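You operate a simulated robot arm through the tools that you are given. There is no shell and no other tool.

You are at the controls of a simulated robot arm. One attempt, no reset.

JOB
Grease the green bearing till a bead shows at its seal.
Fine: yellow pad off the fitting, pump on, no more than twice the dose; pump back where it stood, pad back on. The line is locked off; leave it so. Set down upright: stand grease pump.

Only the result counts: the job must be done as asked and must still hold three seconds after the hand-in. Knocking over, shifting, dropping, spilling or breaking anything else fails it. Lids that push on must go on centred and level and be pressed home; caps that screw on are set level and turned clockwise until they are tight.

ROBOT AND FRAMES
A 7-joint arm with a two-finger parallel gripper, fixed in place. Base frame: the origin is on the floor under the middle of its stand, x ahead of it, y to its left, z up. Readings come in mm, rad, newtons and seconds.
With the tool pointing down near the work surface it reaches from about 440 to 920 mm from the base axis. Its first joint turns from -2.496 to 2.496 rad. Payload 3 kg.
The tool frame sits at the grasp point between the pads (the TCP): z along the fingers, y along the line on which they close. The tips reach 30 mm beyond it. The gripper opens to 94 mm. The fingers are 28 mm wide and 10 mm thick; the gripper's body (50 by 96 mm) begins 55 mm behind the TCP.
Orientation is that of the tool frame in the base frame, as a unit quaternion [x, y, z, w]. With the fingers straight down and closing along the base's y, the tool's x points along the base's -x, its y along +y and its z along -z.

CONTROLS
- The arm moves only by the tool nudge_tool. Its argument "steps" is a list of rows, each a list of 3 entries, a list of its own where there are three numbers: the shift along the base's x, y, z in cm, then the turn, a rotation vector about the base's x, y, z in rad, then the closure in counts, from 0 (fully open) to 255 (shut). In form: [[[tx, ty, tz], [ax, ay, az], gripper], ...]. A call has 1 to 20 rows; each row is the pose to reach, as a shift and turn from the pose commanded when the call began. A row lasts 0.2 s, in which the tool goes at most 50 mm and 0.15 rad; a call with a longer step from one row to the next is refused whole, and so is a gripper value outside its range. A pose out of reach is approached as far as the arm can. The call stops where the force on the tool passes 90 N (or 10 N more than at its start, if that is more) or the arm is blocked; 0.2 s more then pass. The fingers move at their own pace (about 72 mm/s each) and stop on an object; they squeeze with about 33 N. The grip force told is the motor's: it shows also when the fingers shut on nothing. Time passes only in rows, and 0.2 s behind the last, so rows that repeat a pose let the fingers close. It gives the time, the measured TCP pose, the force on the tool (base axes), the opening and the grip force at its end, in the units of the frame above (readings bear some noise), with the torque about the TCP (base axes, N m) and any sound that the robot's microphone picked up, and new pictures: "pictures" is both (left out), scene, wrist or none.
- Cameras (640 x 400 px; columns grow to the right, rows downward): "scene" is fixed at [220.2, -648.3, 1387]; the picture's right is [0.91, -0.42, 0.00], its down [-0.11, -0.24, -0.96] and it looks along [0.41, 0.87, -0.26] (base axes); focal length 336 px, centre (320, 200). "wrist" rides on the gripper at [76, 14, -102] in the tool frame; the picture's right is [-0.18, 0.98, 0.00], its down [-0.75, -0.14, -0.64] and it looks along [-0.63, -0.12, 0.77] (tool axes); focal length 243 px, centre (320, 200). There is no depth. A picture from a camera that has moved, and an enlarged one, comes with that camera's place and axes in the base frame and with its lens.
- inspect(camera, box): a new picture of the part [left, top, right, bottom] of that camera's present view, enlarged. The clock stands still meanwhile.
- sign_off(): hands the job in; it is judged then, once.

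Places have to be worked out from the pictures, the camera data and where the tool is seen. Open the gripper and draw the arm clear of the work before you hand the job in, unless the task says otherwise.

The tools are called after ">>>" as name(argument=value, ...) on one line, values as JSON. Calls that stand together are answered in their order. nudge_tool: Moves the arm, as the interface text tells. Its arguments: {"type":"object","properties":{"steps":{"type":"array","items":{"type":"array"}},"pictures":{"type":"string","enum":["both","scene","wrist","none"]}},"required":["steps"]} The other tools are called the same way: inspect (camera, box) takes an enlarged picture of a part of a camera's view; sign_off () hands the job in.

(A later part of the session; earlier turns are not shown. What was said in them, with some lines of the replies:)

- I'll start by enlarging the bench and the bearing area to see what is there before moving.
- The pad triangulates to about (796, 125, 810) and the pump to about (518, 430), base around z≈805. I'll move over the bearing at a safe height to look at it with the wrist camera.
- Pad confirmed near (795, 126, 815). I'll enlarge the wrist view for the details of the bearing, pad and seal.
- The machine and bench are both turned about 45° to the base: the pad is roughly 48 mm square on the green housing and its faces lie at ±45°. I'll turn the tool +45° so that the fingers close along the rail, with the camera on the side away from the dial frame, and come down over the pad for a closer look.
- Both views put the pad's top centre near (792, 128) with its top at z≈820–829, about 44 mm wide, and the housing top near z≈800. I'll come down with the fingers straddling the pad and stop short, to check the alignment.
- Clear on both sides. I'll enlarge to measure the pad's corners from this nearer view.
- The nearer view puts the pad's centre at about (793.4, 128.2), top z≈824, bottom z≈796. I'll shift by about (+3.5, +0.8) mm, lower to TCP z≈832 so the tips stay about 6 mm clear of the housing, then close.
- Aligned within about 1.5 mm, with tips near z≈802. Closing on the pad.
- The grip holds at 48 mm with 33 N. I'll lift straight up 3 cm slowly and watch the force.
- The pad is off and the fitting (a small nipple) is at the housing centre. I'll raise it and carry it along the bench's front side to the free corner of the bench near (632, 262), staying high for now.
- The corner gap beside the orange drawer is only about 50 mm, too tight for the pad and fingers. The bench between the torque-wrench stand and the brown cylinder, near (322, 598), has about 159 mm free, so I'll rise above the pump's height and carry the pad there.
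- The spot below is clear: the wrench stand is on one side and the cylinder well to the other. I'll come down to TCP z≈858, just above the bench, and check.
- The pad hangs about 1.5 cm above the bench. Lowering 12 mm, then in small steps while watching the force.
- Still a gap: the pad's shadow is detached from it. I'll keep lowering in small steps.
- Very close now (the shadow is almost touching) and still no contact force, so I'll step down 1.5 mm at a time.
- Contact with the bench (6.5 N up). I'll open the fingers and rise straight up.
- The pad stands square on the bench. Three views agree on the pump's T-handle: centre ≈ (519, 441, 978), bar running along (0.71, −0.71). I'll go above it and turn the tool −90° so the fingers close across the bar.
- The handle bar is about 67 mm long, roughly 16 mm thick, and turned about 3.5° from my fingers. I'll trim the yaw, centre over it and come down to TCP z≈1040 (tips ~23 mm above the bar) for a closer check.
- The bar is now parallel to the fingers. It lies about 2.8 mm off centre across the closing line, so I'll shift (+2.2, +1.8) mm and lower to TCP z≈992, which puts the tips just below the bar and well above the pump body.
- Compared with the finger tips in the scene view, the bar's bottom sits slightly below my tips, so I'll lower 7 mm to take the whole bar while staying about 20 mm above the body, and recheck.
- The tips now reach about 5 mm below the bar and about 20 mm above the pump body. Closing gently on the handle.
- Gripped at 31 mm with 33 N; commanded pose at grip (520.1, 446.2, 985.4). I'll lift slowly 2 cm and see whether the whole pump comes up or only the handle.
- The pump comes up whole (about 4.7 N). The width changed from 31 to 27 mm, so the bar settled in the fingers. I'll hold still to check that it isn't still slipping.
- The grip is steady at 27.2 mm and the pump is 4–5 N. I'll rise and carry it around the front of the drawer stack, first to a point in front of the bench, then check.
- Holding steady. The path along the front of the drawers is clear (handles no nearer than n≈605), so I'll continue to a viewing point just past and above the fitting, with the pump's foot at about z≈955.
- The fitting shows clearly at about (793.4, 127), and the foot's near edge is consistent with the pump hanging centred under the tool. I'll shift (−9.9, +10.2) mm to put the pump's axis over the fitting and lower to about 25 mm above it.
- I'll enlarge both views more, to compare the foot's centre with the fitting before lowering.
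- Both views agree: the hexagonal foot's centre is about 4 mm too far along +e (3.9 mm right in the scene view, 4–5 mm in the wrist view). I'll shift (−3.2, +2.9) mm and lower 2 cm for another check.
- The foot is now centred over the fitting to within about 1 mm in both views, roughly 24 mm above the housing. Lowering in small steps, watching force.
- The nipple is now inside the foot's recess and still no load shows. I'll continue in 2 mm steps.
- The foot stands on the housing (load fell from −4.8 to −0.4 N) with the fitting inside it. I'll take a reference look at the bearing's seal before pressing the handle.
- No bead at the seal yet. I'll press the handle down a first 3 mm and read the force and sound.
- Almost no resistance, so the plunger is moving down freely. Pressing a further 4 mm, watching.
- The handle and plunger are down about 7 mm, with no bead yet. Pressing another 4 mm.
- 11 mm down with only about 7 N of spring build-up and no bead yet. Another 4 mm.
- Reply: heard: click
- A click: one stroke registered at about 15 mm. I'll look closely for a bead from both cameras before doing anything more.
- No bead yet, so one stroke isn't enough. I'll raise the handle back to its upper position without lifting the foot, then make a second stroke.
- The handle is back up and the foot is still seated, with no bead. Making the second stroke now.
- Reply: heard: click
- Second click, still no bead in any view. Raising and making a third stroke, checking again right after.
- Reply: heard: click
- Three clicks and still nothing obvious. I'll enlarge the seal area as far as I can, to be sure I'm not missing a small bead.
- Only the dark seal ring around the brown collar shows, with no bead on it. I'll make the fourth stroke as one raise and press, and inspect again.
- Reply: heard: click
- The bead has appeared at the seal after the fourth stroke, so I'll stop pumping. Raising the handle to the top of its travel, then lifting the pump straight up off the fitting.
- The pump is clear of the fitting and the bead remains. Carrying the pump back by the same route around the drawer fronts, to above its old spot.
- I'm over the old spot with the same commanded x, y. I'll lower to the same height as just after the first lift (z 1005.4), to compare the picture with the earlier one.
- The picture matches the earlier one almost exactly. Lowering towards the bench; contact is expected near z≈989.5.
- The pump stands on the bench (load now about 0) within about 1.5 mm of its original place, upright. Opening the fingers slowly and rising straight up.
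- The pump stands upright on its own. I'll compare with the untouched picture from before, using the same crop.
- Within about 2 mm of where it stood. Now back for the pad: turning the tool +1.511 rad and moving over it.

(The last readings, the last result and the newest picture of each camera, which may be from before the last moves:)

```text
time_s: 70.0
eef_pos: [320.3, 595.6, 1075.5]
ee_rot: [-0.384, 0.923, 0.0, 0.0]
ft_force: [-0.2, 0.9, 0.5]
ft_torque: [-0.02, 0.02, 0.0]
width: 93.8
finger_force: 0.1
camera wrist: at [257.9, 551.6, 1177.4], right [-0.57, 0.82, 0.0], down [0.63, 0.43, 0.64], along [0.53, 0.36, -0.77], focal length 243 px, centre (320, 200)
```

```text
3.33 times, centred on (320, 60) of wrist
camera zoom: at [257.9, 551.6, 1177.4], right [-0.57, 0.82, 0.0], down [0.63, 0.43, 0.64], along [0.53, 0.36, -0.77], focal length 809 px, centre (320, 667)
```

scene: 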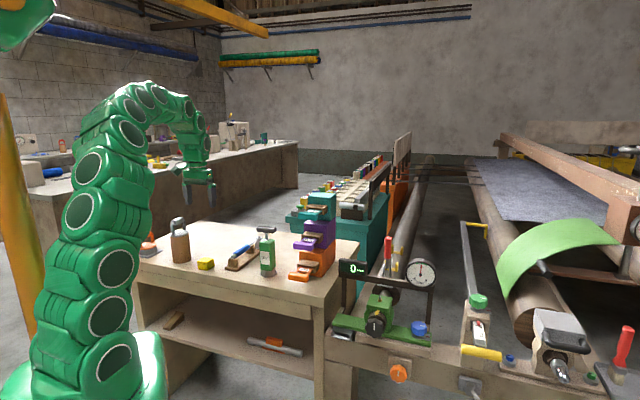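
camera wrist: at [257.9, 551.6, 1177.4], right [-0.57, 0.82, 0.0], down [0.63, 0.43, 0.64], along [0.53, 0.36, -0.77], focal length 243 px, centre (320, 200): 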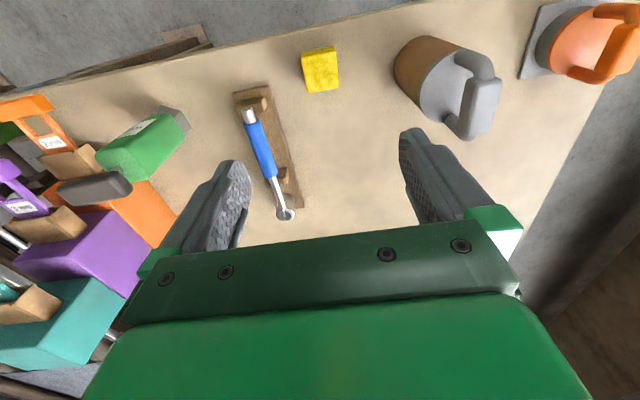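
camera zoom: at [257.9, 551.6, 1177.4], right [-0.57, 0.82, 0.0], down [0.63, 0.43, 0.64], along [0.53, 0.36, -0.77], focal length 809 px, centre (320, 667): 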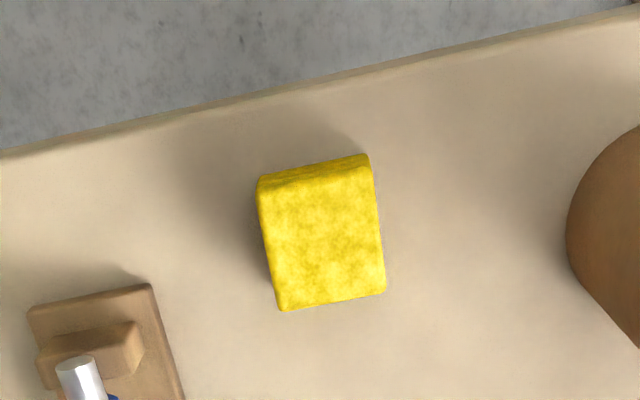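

The pad is where I left it. Descending with open fingers to straddle it, stopping short to check first.

>>> nudge_tool(steps=[[[0, 0.1, -4], [0, 0, 0], 0], [[0, 0.1, -8], [0, 0, 0], 0], [[0, 0.1, -12], [0, 0, 0], 0], [[0, 0.1, -16], [0, 0, 0], 0], [[0, 0.1, -19], [0, 0, 0], 0], [[0, 0.1, -20.5], [0, 0, 0], 0], [[0, 0.1, -20.5], [0, 0, 0], 0]])

>>> inspect(camera="wrist", box=[200, 60, 440, 220])

```text
time_s: 71.6
eef_pos: [322.3, 598.4, 866.7]
ee_rot: [-0.383, 0.924, 0.0, 0.0]
ft_force: [0.0, 0.5, 0.1]
ft_torque: [-0.03, -0.02, 0.02]
width: 93.9
finger_force: 0.0
camera wrist: at [258.1, 553.4, 969.9], right [-0.57, 0.82, 0.0], down [0.63, 0.43, 0.64], along [0.53, 0.36, -0.77], focal length 243 px, centre (320, 200)
```

scene: 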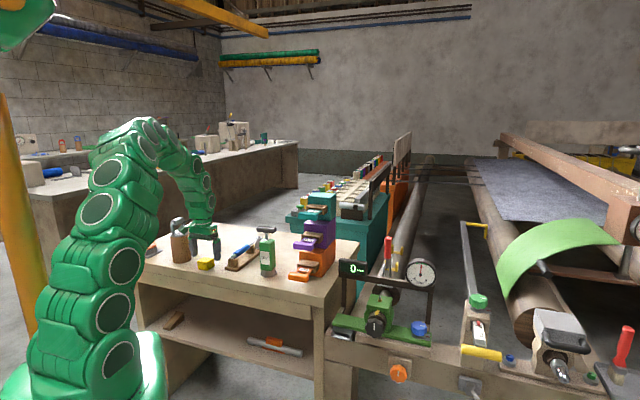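
wrist: 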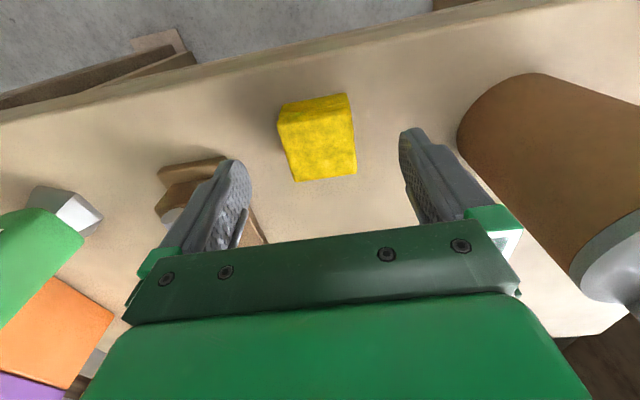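

```text
2.50 times, centred on (320, 140) of wrist
camera zoom: at [258.1, 553.4, 969.9], right [-0.57, 0.82, 0.0], down [0.63, 0.43, 0.64], along [0.53, 0.36, -0.77], focal length 606 px, centre (320, 350)
```

zoom: 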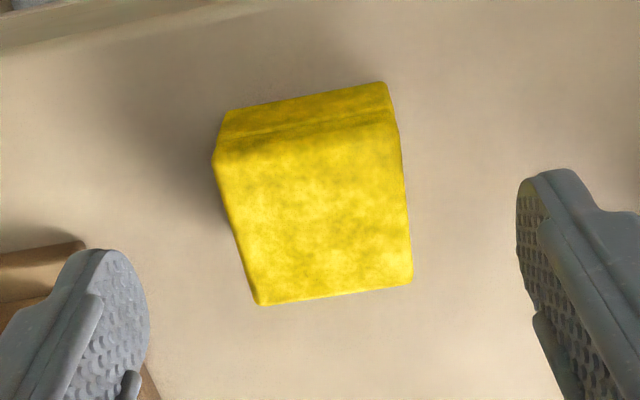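

Centred between the fingers. Lowering to the earlier grip height and closing.

>>> nudge_tool(steps=[[[0, 0, -1.5], [0, 0, 0], 0], [[0, 0, -2.8], [0, 0, 0], 0], [[0, 0, -3.4], [0, 0, 0], 0], [[0, 0, -3.4], [0, 0, 0], 0], [[0, 0, -3.4], [0, 0, 0], 100], [[0, 0, -3.4], [0, 0, 0], 180], [[0, 0, -3.4], [0, 0, 0], 255], [[0, 0, -3.4], [0, 0, 0], 255], [[0, 0, -3.4], [0, 0, 0], 255]])

>>> inspect(camera="scene", box=[170, 230, 230, 280])

```text
time_s: 73.6
eef_pos: [322.9, 599.0, 833.9]
ee_rot: [-0.383, 0.924, 0.0, 0.0]
ft_force: [-0.7, 0.6, 0.6]
ft_torque: [0.01, -0.03, -0.01]
width: 48.0
finger_force: 33.4
camera wrist: at [258.6, 553.7, 937.0], right [-0.57, 0.82, 0.0], down [0.63, 0.43, 0.64], along [0.53, 0.36, -0.77], focal length 243 px, centre (320, 200)
```

scene: 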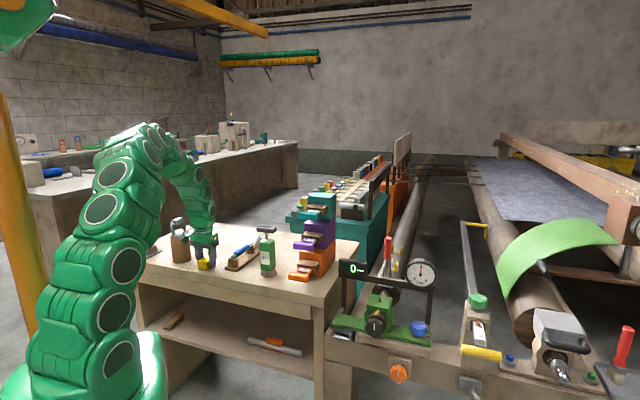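
wrist: 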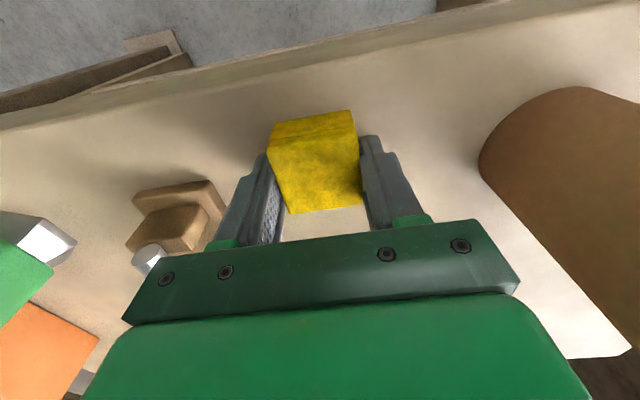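

```text
8.00 times, centred on (200, 255) of scene
camera zoom: at [220.2, -648.3, 1387.0], right [0.91, -0.42, 0.0], down [-0.11, -0.24, -0.96], along [0.41, 0.87, -0.26], focal length 2684 px, centre (1280, -240)
```

zoom: 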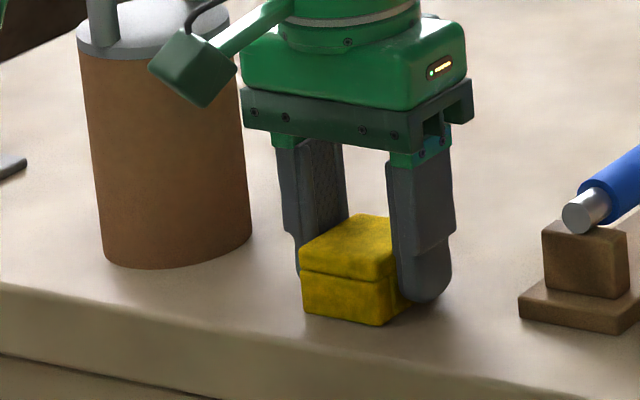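

The grip is the same as before (48 mm, same place in the view). Lifting and carrying it back by the same high route towards the machine.

>>> nudge_tool(steps=[[[0, 0, 0.7], [0, 0, 0], 255], [[0, 0, 3], [0, 0, 0], 255], [[0, 0, 7], [0, 0, 0], 255], [[0, 0, 11.5], [0, 0, 0], 255], [[0, 0, 16], [0, 0, 0], 255], [[0, 0, 20], [0, 0, 0], 255], [[0, 0, 22.7], [0, 0, 0], 255], [[2, -2.2, 22.7], [0, 0, 0], 255], [[5, -5.4, 22.7], [0, 0, 0], 255], [[8.2, -8.8, 22.7], [0, 0, 0], 255], [[11.4, -12.3, 22.7], [0, 0, 0], 255], [[14.6, -15.7, 22.7], [0, 0, 0], 255], [[17.8, -19.2, 22.7], [0, 0, 0], 255], [[21, -22.6, 22.7], [0, 0, 0], 255], [[24.2, -26.1, 22.7], [0, 0, 0], 255], [[27.2, -29.3, 22.7], [0, 0, 0], 255], [[29.5, -31.8, 22.7], [0, 0, 0], 255], [[31.1, -33.6, 22.7], [0, 0, 0], 255], [[31.1, -33.6, 22.7], [0, 0, 0], 255]], pictures="scene")

```text
time_s: 77.6
eef_pos: [635.8, 263.9, 1064.5]
ee_rot: [-0.382, 0.924, -0.001, 0.0]
ft_force: [0.0, 0.2, -0.5]
ft_torque: [-0.04, 0.0, 0.0]
width: 48.3
finger_force: 33.0
```

scene: 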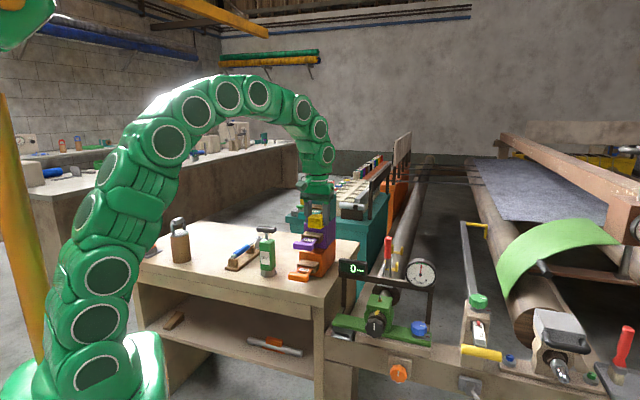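

Continuing to above the fitting, stopping with the pad's underside about 45 mm over it.

>>> nudge_tool(steps=[[[3, -2.5, -1.5], [0, 0, 0], 255], [[6.3, -5.2, -3], [0, 0, 0], 255], [[9.6, -7.9, -4.5], [0, 0, 0], 255], [[12.9, -10.6, -6], [0, 0, 0], 255], [[15.3, -12.6, -7.5], [0, 0, 0], 255], [[16.3, -13.4, -9], [0, 0, 0], 255], [[16.3, -13.4, -12], [0, 0, 0], 255], [[16.3, -13.4, -15], [0, 0, 0], 255], [[16.3, -13.4, -17.2], [0, 0, 0], 255], [[16.3, -13.4, -17.2], [0, 0, 0], 255]])

>>> inspect(camera="scene", box=[355, 260, 405, 320])

>>> inspect(camera="wrist", box=[220, 20, 420, 220])

```text
time_s: 79.8
eef_pos: [796.8, 129.2, 890.2]
ee_rot: [-0.383, 0.924, -0.001, 0.0]
ft_force: [0.0, -0.4, 0.8]
ft_torque: [0.0, -0.03, -0.02]
width: 48.1
finger_force: 32.7
camera wrist: at [732.5, 85.3, 992.8], right [-0.56, 0.83, 0.0], down [0.63, 0.43, 0.64], along [0.53, 0.36, -0.77], focal length 243 px, centre (320, 200)
```

scene: 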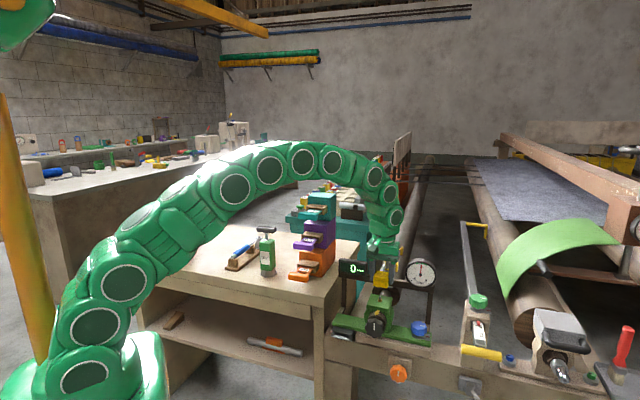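
wrist: 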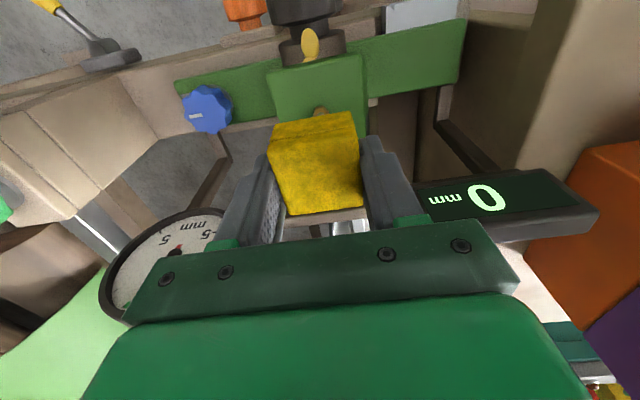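

```text
6.67 times, centred on (380, 290) of scene
camera zoom: at [220.2, -648.3, 1387.0], right [0.91, -0.42, 0.0], down [-0.11, -0.24, -0.96], along [0.41, 0.87, -0.26], focal length 2237 px, centre (-80, -400)
```

zoom: 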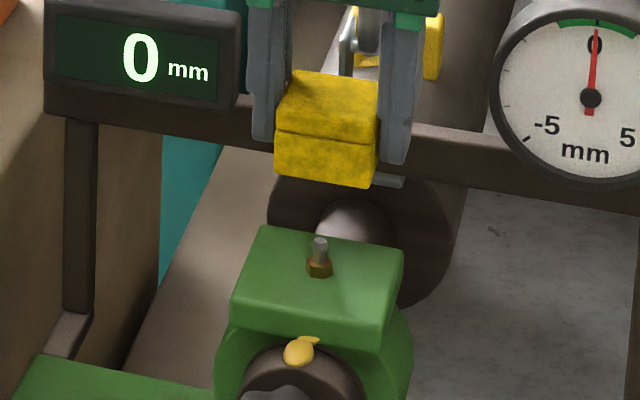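

```text
2.00 times, centred on (320, 120) of wrist
camera zoom: at [732.5, 85.3, 992.8], right [-0.56, 0.83, 0.0], down [0.63, 0.43, 0.64], along [0.53, 0.36, -0.77], focal length 485 px, centre (320, 360)
```

zoom: 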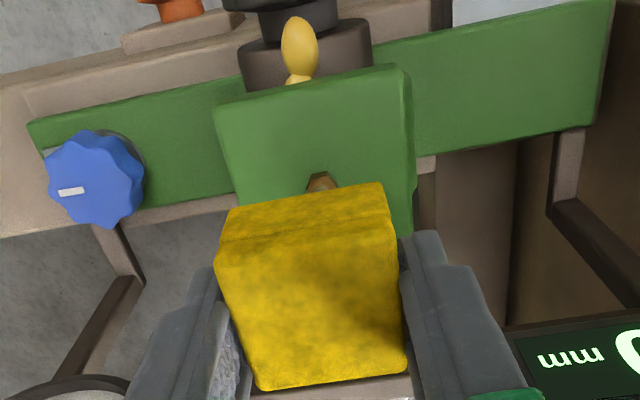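

The pad sits in the grip exactly as when it came off. The tool is about 1.6 mm further along n than at the first grip, so I'll correct by (−0.8, −1.4) mm and lower until the pad's underside is just above the nipple.

>>> nudge_tool(steps=[[[-0.08, -0.14, -0.5], [0, 0, 0], 255], [[-0.08, -0.14, -1.5], [0, 0, 0], 255], [[-0.08, -0.14, -2.5], [0, 0, 0], 255], [[-0.08, -0.14, -3.5], [0, 0, 0], 255], [[-0.08, -0.14, -3.5], [0, 0, 0], 255]])

>>> inspect(camera="scene", box=[360, 275, 400, 315])

>>> inspect(camera="wrist", box=[220, 20, 420, 220])

```text
time_s: 81.0
eef_pos: [795.5, 127.7, 855.4]
ee_rot: [-0.383, 0.924, 0.0, 0.001]
ft_force: [-0.1, -0.1, -0.3]
ft_torque: [0.0, 0.02, -0.05]
width: 48.1
finger_force: 33.5
camera wrist: at [731.5, 82.7, 957.4], right [-0.57, 0.82, 0.0], down [0.63, 0.43, 0.64], along [0.53, 0.36, -0.77], focal length 243 px, centre (320, 200)
```

scene: 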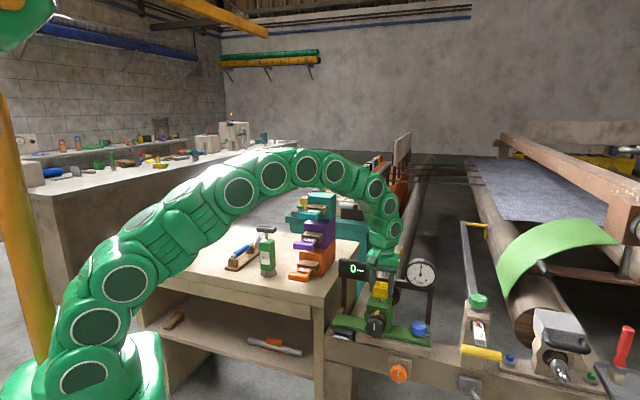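
wrist: 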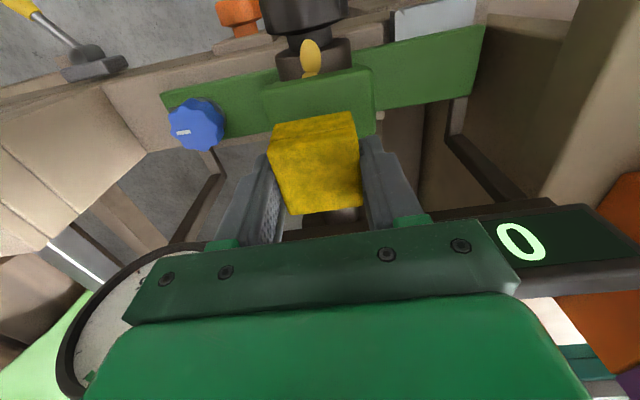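

```text
10.00 times, centred on (380, 295) of scene
camera zoom: at [220.2, -648.3, 1387.0], right [0.91, -0.42, 0.0], down [-0.11, -0.24, -0.96], along [0.41, 0.87, -0.26], focal length 3355 px, centre (-280, -750)
```

zoom: 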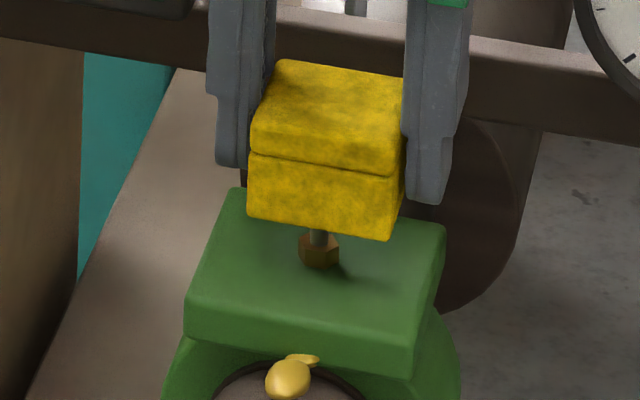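

```text
2.00 times, centred on (320, 120) of wrist
camera zoom: at [731.5, 82.7, 957.4], right [-0.57, 0.82, 0.0], down [0.63, 0.43, 0.64], along [0.53, 0.36, -0.77], focal length 485 px, centre (320, 360)
```

zoom: 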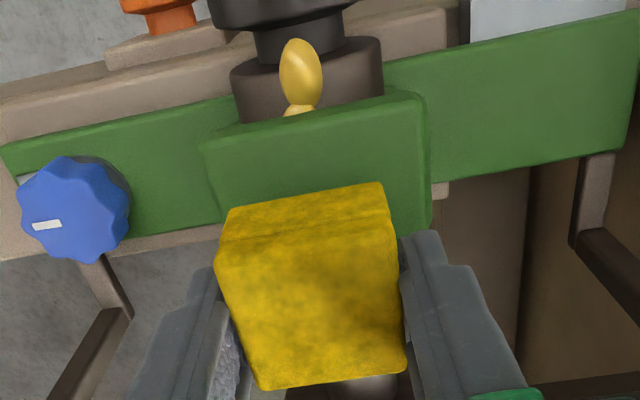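

Comparing the pad's front edge with its original place in the scene view, it would land about 1.5 mm too far along +e. That matches the small push when I first gripped it. I'll correct by (−1.0, +1.0) mm and lower in small steps.

>>> nudge_tool(steps=[[[-0.05, 0.05, -0.2], [0, 0, 0], 255], [[-0.1, 0.1, -0.5], [0, 0, 0], 255], [[-0.1, 0.1, -0.8], [0, 0, 0], 255], [[-0.1, 0.1, -0.8], [0, 0, 0], 255]], pictures="none")

>>> inspect(camera="scene", box=[360, 275, 400, 315])

```text
time_s: 82.0
eef_pos: [794.8, 128.3, 848.1]
ee_rot: [-0.383, 0.924, 0.0, 0.0]
ft_force: [-0.6, 0.0, -0.7]
ft_torque: [0.02, -0.01, 0.01]
width: 48.2
finger_force: 33.3
```

```text
10.00 times, centred on (380, 295) of scene
camera zoom: at [220.2, -648.3, 1387.0], right [0.91, -0.42, 0.0], down [-0.11, -0.24, -0.96], along [0.41, 0.87, -0.26], focal length 3355 px, centre (-280, -750)
```

zoom: 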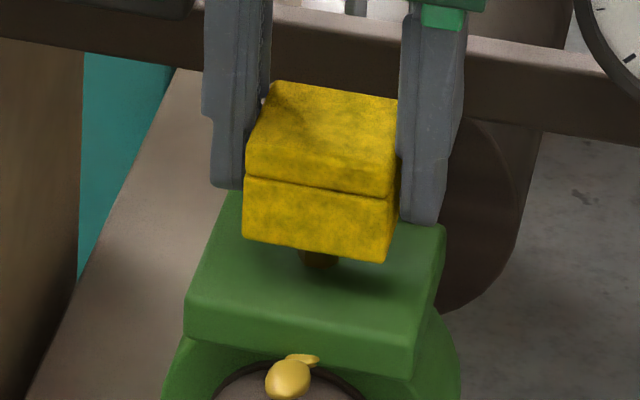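

Alignment now matches the original within about 0.5 mm. Continuing down in small steps with force checks.

>>> nudge_tool(steps=[[[0, 0, -0.25], [0, 0, 0], 255], [[0, 0, -0.5], [0, 0, 0], 255], [[0, 0, -0.5], [0, 0, 0], 255]], pictures="none")

>>> nudge_tool(steps=[[[0, 0, -0.2], [0, 0, 0], 255], [[0, 0, -0.4], [0, 0, 0], 255], [[0, 0, -0.4], [0, 0, 0], 255]], pictures="none")

>>> inspect(camera="scene", box=[360, 275, 400, 315])

```text
time_s: 82.8
eef_pos: [794.0, 128.8, 843.5]
ee_rot: [-0.383, 0.924, 0.0, -0.001]
ft_force: [0.3, -0.6, -0.4]
ft_torque: [0.0, -0.01, 0.01]
width: 47.9
finger_force: 32.6
```

```text
time_s: 83.6
eef_pos: [794.0, 127.4, 839.0]
ee_rot: [-0.382, 0.924, 0.0, 0.0]
ft_force: [-0.3, 0.1, -1.1]
ft_torque: [-0.04, 0.02, 0.0]
width: 48.2
finger_force: 32.9
```

```text
10.00 times, centred on (380, 295) of scene
camera zoom: at [220.2, -648.3, 1387.0], right [0.91, -0.42, 0.0], down [-0.11, -0.24, -0.96], along [0.41, 0.87, -0.26], focal length 3355 px, centre (-280, -750)
```

zoom: 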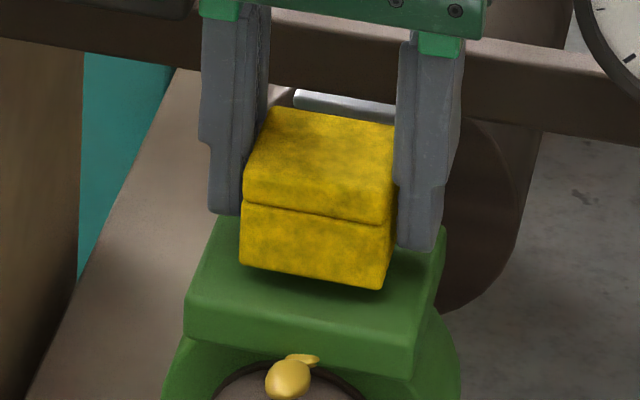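

>>> nudge_tool(steps=[[[0, 0, -0.15], [0, 0, 0], 255], [[0, 0, -0.3], [0, 0, 0], 255], [[0, 0, -0.3], [0, 0, 0], 255]], pictures="none")

>>> nudge_tool(steps=[[[0, 0, -0.1], [0, 0, 0], 255], [[0, 0, -0.15], [0, 0, 0], 255], [[0, 0, -0.15], [0, 0, 0], 255]], pictures="none")

>>> inspect(camera="scene", box=[360, 275, 400, 315])

```text
time_s: 84.4
eef_pos: [794.2, 127.7, 835.1]
ee_rot: [-0.383, 0.924, 0.001, 0.0]
ft_force: [-0.5, -0.8, -0.9]
ft_torque: [-0.04, 0.04, -0.02]
width: 48.0
finger_force: 33.1
```

```text
time_s: 85.2
eef_pos: [793.5, 127.8, 833.5]
ee_rot: [-0.383, 0.924, 0.0, 0.0]
ft_force: [-0.1, -0.5, 0.0]
ft_torque: [-0.01, 0.02, 0.01]
width: 48.2
finger_force: 33.5
```

```text
10.00 times, centred on (380, 295) of scene
camera zoom: at [220.2, -648.3, 1387.0], right [0.91, -0.42, 0.0], down [-0.11, -0.24, -0.96], along [0.41, 0.87, -0.26], focal length 3355 px, centre (-280, -750)
```

zoom: 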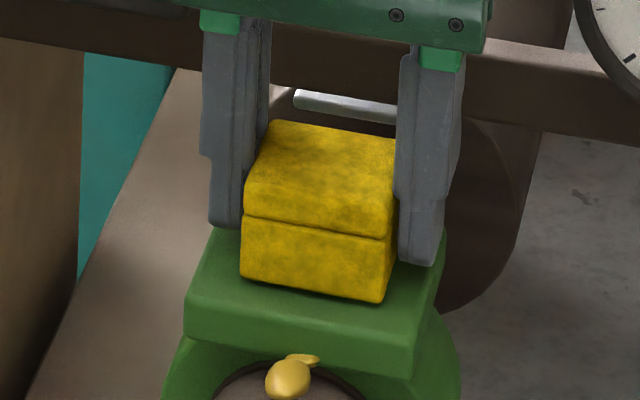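

Nearly seated: the front edge is at its original pixels. I'll step down 1 mm at a time until contact shows.

>>> nudge_tool(steps=[[[0, 0, -0.08], [0, 0, 0], 255], [[0, 0, -0.08], [0, 0, 0], 255]], pictures="none")

>>> nudge_tool(steps=[[[0, 0, -0.08], [0, 0, 0], 255], [[0, 0, -0.08], [0, 0, 0], 255]], pictures="none")

>>> inspect(camera="scene", box=[360, 275, 400, 315])

```text
time_s: 85.8
eef_pos: [793.7, 128.8, 832.9]
ee_rot: [-0.383, 0.924, 0.0, 0.001]
ft_force: [-0.6, -0.8, -0.2]
ft_torque: [0.03, -0.01, -0.03]
width: 47.8
finger_force: 33.5
```

```text
time_s: 86.4
eef_pos: [793.8, 127.5, 831.8]
ee_rot: [-0.383, 0.924, 0.0, 0.0]
ft_force: [-0.4, -0.4, -1.2]
ft_torque: [0.0, 0.04, 0.01]
width: 48.2
finger_force: 33.3
```

```text
10.00 times, centred on (380, 295) of scene
camera zoom: at [220.2, -648.3, 1387.0], right [0.91, -0.42, 0.0], down [-0.11, -0.24, -0.96], along [0.41, 0.87, -0.26], focal length 3355 px, centre (-280, -750)
```

zoom: 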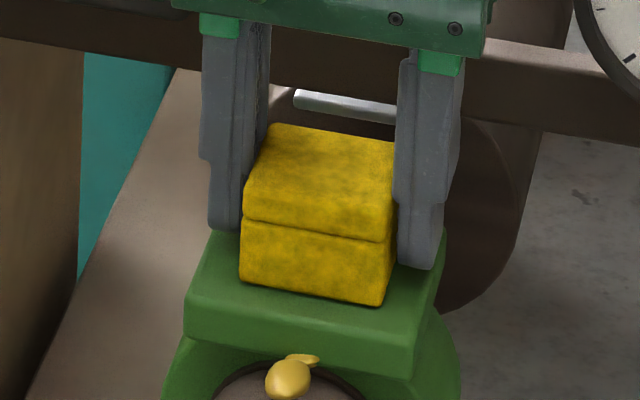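

>>> nudge_tool(steps=[[[0, 0, -0.08], [0, 0, 0], 255], [[0, 0, -0.08], [0, 0, 0], 255]], pictures="none")

>>> nudge_tool(steps=[[[0, 0, -0.08], [0, 0, 0], 255], [[0, 0, -0.08], [0, 0, 0], 255]], pictures="none")

>>> inspect(camera="scene", box=[360, 275, 400, 315])

```text
time_s: 87.0
eef_pos: [794.6, 128.2, 831.2]
ee_rot: [-0.383, 0.924, -0.001, -0.001]
ft_force: [0.6, 0.1, 3.5]
ft_torque: [0.04, 0.06, 0.01]
width: 48.5
finger_force: 33.0
```

```text
time_s: 87.6
eef_pos: [794.1, 127.7, 832.0]
ee_rot: [-0.383, 0.924, -0.001, 0.002]
ft_force: [-3.5, 1.4, 27.3]
ft_torque: [0.08, 0.29, -0.03]
width: 48.2
finger_force: 33.4
```

```text
10.00 times, centred on (380, 295) of scene
camera zoom: at [220.2, -648.3, 1387.0], right [0.91, -0.42, 0.0], down [-0.11, -0.24, -0.96], along [0.41, 0.87, -0.26], focal length 3355 px, centre (-280, -750)
```

zoom: 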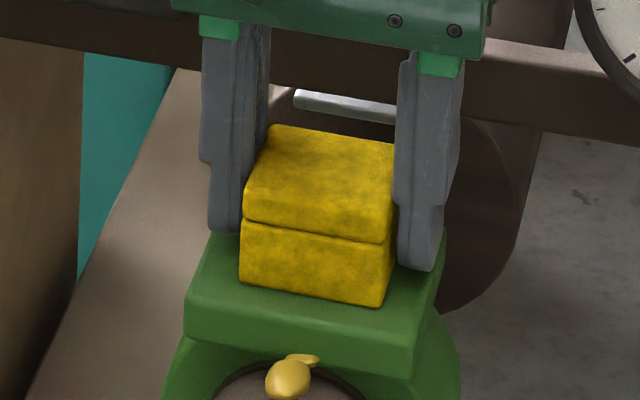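

Seated: the press reads 27 N on the housing and the pad looks level at its original place. I'll ease the pressure slightly, open the fingers and rise straight up.

>>> nudge_tool(steps=[[[0, 0, 0.06], [0, 0, 0], 255], [[0, 0, 0.06], [0, 0, 0], 140], [[0, 0, 0.06], [0, 0, 0], 100], [[0, 0, 0.06], [0, 0, 0], 40], [[0, 0, 0.06], [0, 0, 0], 0], [[0, 0, 0.06], [0, 0, 0], 0], [[0, 0, 2], [0, 0, 0], 0], [[0, 0, 5], [0, 0, 0], 0], [[0, 0, 9], [0, 0, 0], 0], [[0, 0, 13], [0, 0, 0], 0], [[0, 0, 15], [0, 0, 0], 0], [[0, 0, 15], [0, 0, 0], 0]])

>>> inspect(camera="scene", box=[340, 270, 420, 350])

>>> inspect(camera="wrist", box=[240, 20, 400, 120])

```text
time_s: 90.2
eef_pos: [792.9, 127.0, 979.8]
ee_rot: [-0.382, 0.924, 0.0, 0.0]
ft_force: [-0.3, 0.9, -0.3]
ft_torque: [-0.05, -0.01, 0.0]
width: 93.9
finger_force: 0.1
camera wrist: at [729.6, 83.1, 1081.7], right [-0.57, 0.82, 0.0], down [0.63, 0.43, 0.64], along [0.53, 0.36, -0.77], focal length 243 px, centre (320, 200)
```

scene: 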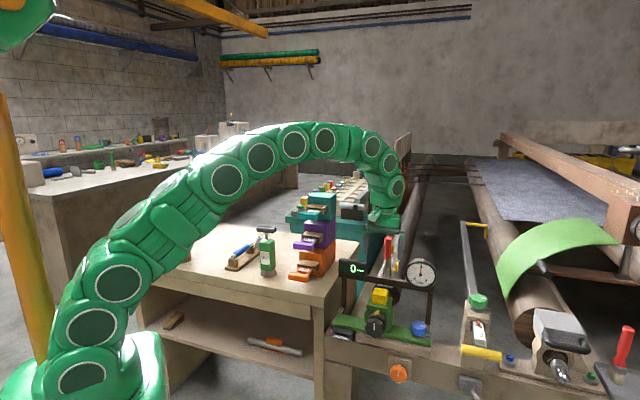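
wrist: 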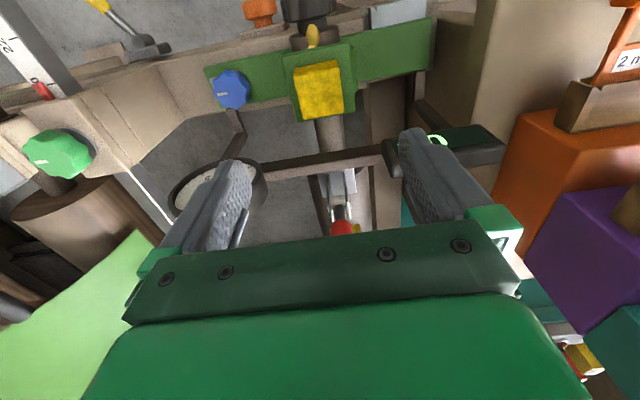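

```text
5.00 times, centred on (380, 310) of scene
camera zoom: at [220.2, -648.3, 1387.0], right [0.91, -0.42, 0.0], down [-0.11, -0.24, -0.96], along [0.41, 0.87, -0.26], focal length 1678 px, centre (20, -350)
```

zoom: 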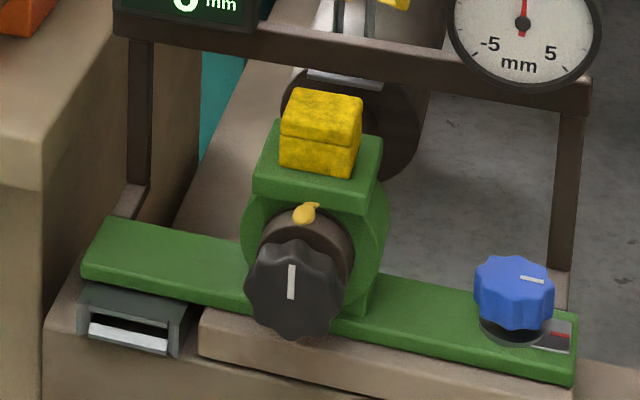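

```text
4.00 times, centred on (320, 70) of wrist
camera zoom: at [729.6, 83.1, 1081.7], right [-0.57, 0.82, 0.0], down [0.63, 0.43, 0.64], along [0.53, 0.36, -0.77], focal length 970 px, centre (320, 720)
```

zoom: 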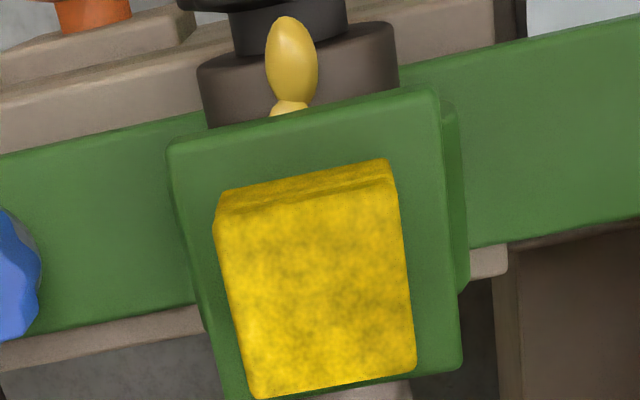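

The pad sits back in its original place, level and centred, and the bead still shows. I'll draw the arm up and clear.

>>> nudge_tool(steps=[[[0, 0, 4], [0, 0, 0], 0], [[-2, 0.5, 8], [0, 0, 0], 0], [[-5, 1.5, 11], [0, 0, 0], 0], [[-8.5, 2.5, 14], [0, 0, 0], 0], [[-12, 4, 17], [0, 0, 0], 0], [[-15.5, 5.5, 20], [0, 0, 0], 0], [[-19, 7, 22.5], [0, 0, 0], 0], [[-22.5, 8.5, 25], [0, 0, 0], 0], [[-26, 10, 27], [0, 0, 0], 0], [[-27, 10.3, 27.5], [0, 0, 0], 0], [[-27, 10.3, 27.5], [0, 0, 0], 0]])

>>> inspect(camera="scene", box=[340, 270, 420, 350])

>>> inspect(camera="scene", box=[120, 200, 360, 350])

```text
time_s: 92.6
eef_pos: [525.0, 230.9, 1255.6]
ee_rot: [-0.383, 0.924, -0.001, 0.0]
ft_force: [0.5, 0.4, -0.4]
ft_torque: [-0.03, 0.01, -0.01]
width: 93.8
finger_force: 0.2
camera wrist: at [460.4, 185.8, 1357.8], right [-0.56, 0.83, 0.0], down [0.63, 0.43, 0.64], along [0.53, 0.36, -0.77], focal length 243 px, centre (320, 200)
```

scene: 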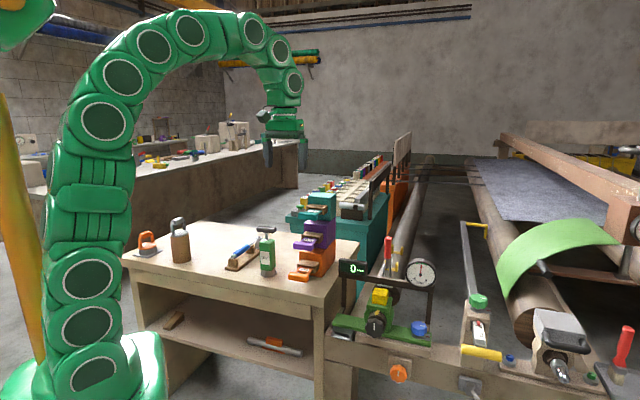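
wrist: 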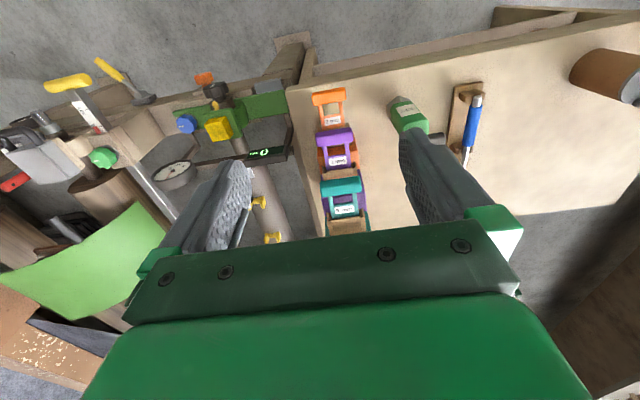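

```text
5.00 times, centred on (380, 310) of scene
camera zoom: at [220.2, -648.3, 1387.0], right [0.91, -0.42, 0.0], down [-0.11, -0.24, -0.96], along [0.41, 0.87, -0.26], focal length 1678 px, centre (20, -350)
```

zoom: 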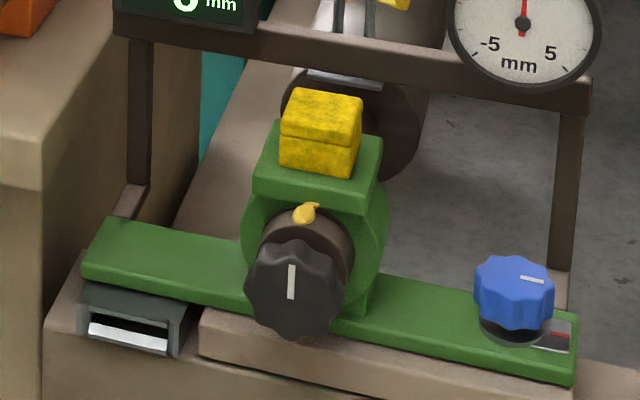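

```text
2.67 times, centred on (240, 275) of scene
camera zoom: at [220.2, -648.3, 1387.0], right [0.91, -0.42, 0.0], down [-0.11, -0.24, -0.96], along [0.41, 0.87, -0.26], focal length 895 px, centre (533, 0)
```

zoom: 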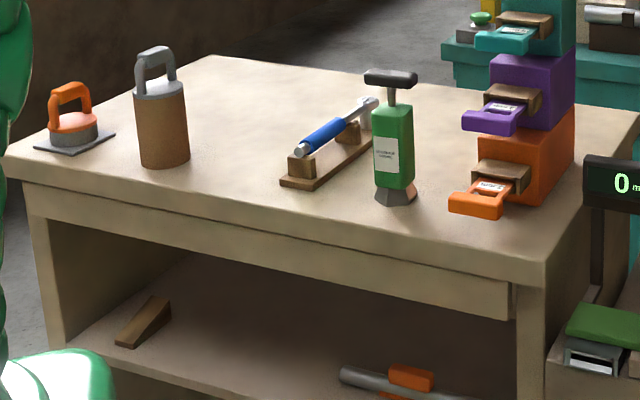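

The last pictures show the bead at the seal, the pad back on its fitting, and the pump upright within about 2 mm of where it stood. The knobs, drawers, wrench and cylinder look unchanged, the gripper is open and the arm is clear. Handing in.

>>> sign_off()

```text
The job is handed in.
```

The green bearing is greased, and a bead shows at its seal. I've handed the job in but haven't seen a verdict.

- **Greasing:** The bead appeared on the fourth pump stroke, and I stopped there. I checked for it after every stroke and found none after the third, so the dose should be well under the limit of twice.
- **Pump:** It stands upright on the bench, about 2 mm from where it stood.
- **Yellow pad:** It is back on the fitting, pressed down with about 27 N. It looks centred and level, and matches the earlier picture.
- **Everything else:** I didn't touch the lock-off, knobs, drawers or other tools, and they look unchanged in the final pictures. The gripper is open and the arm is clear of the work.
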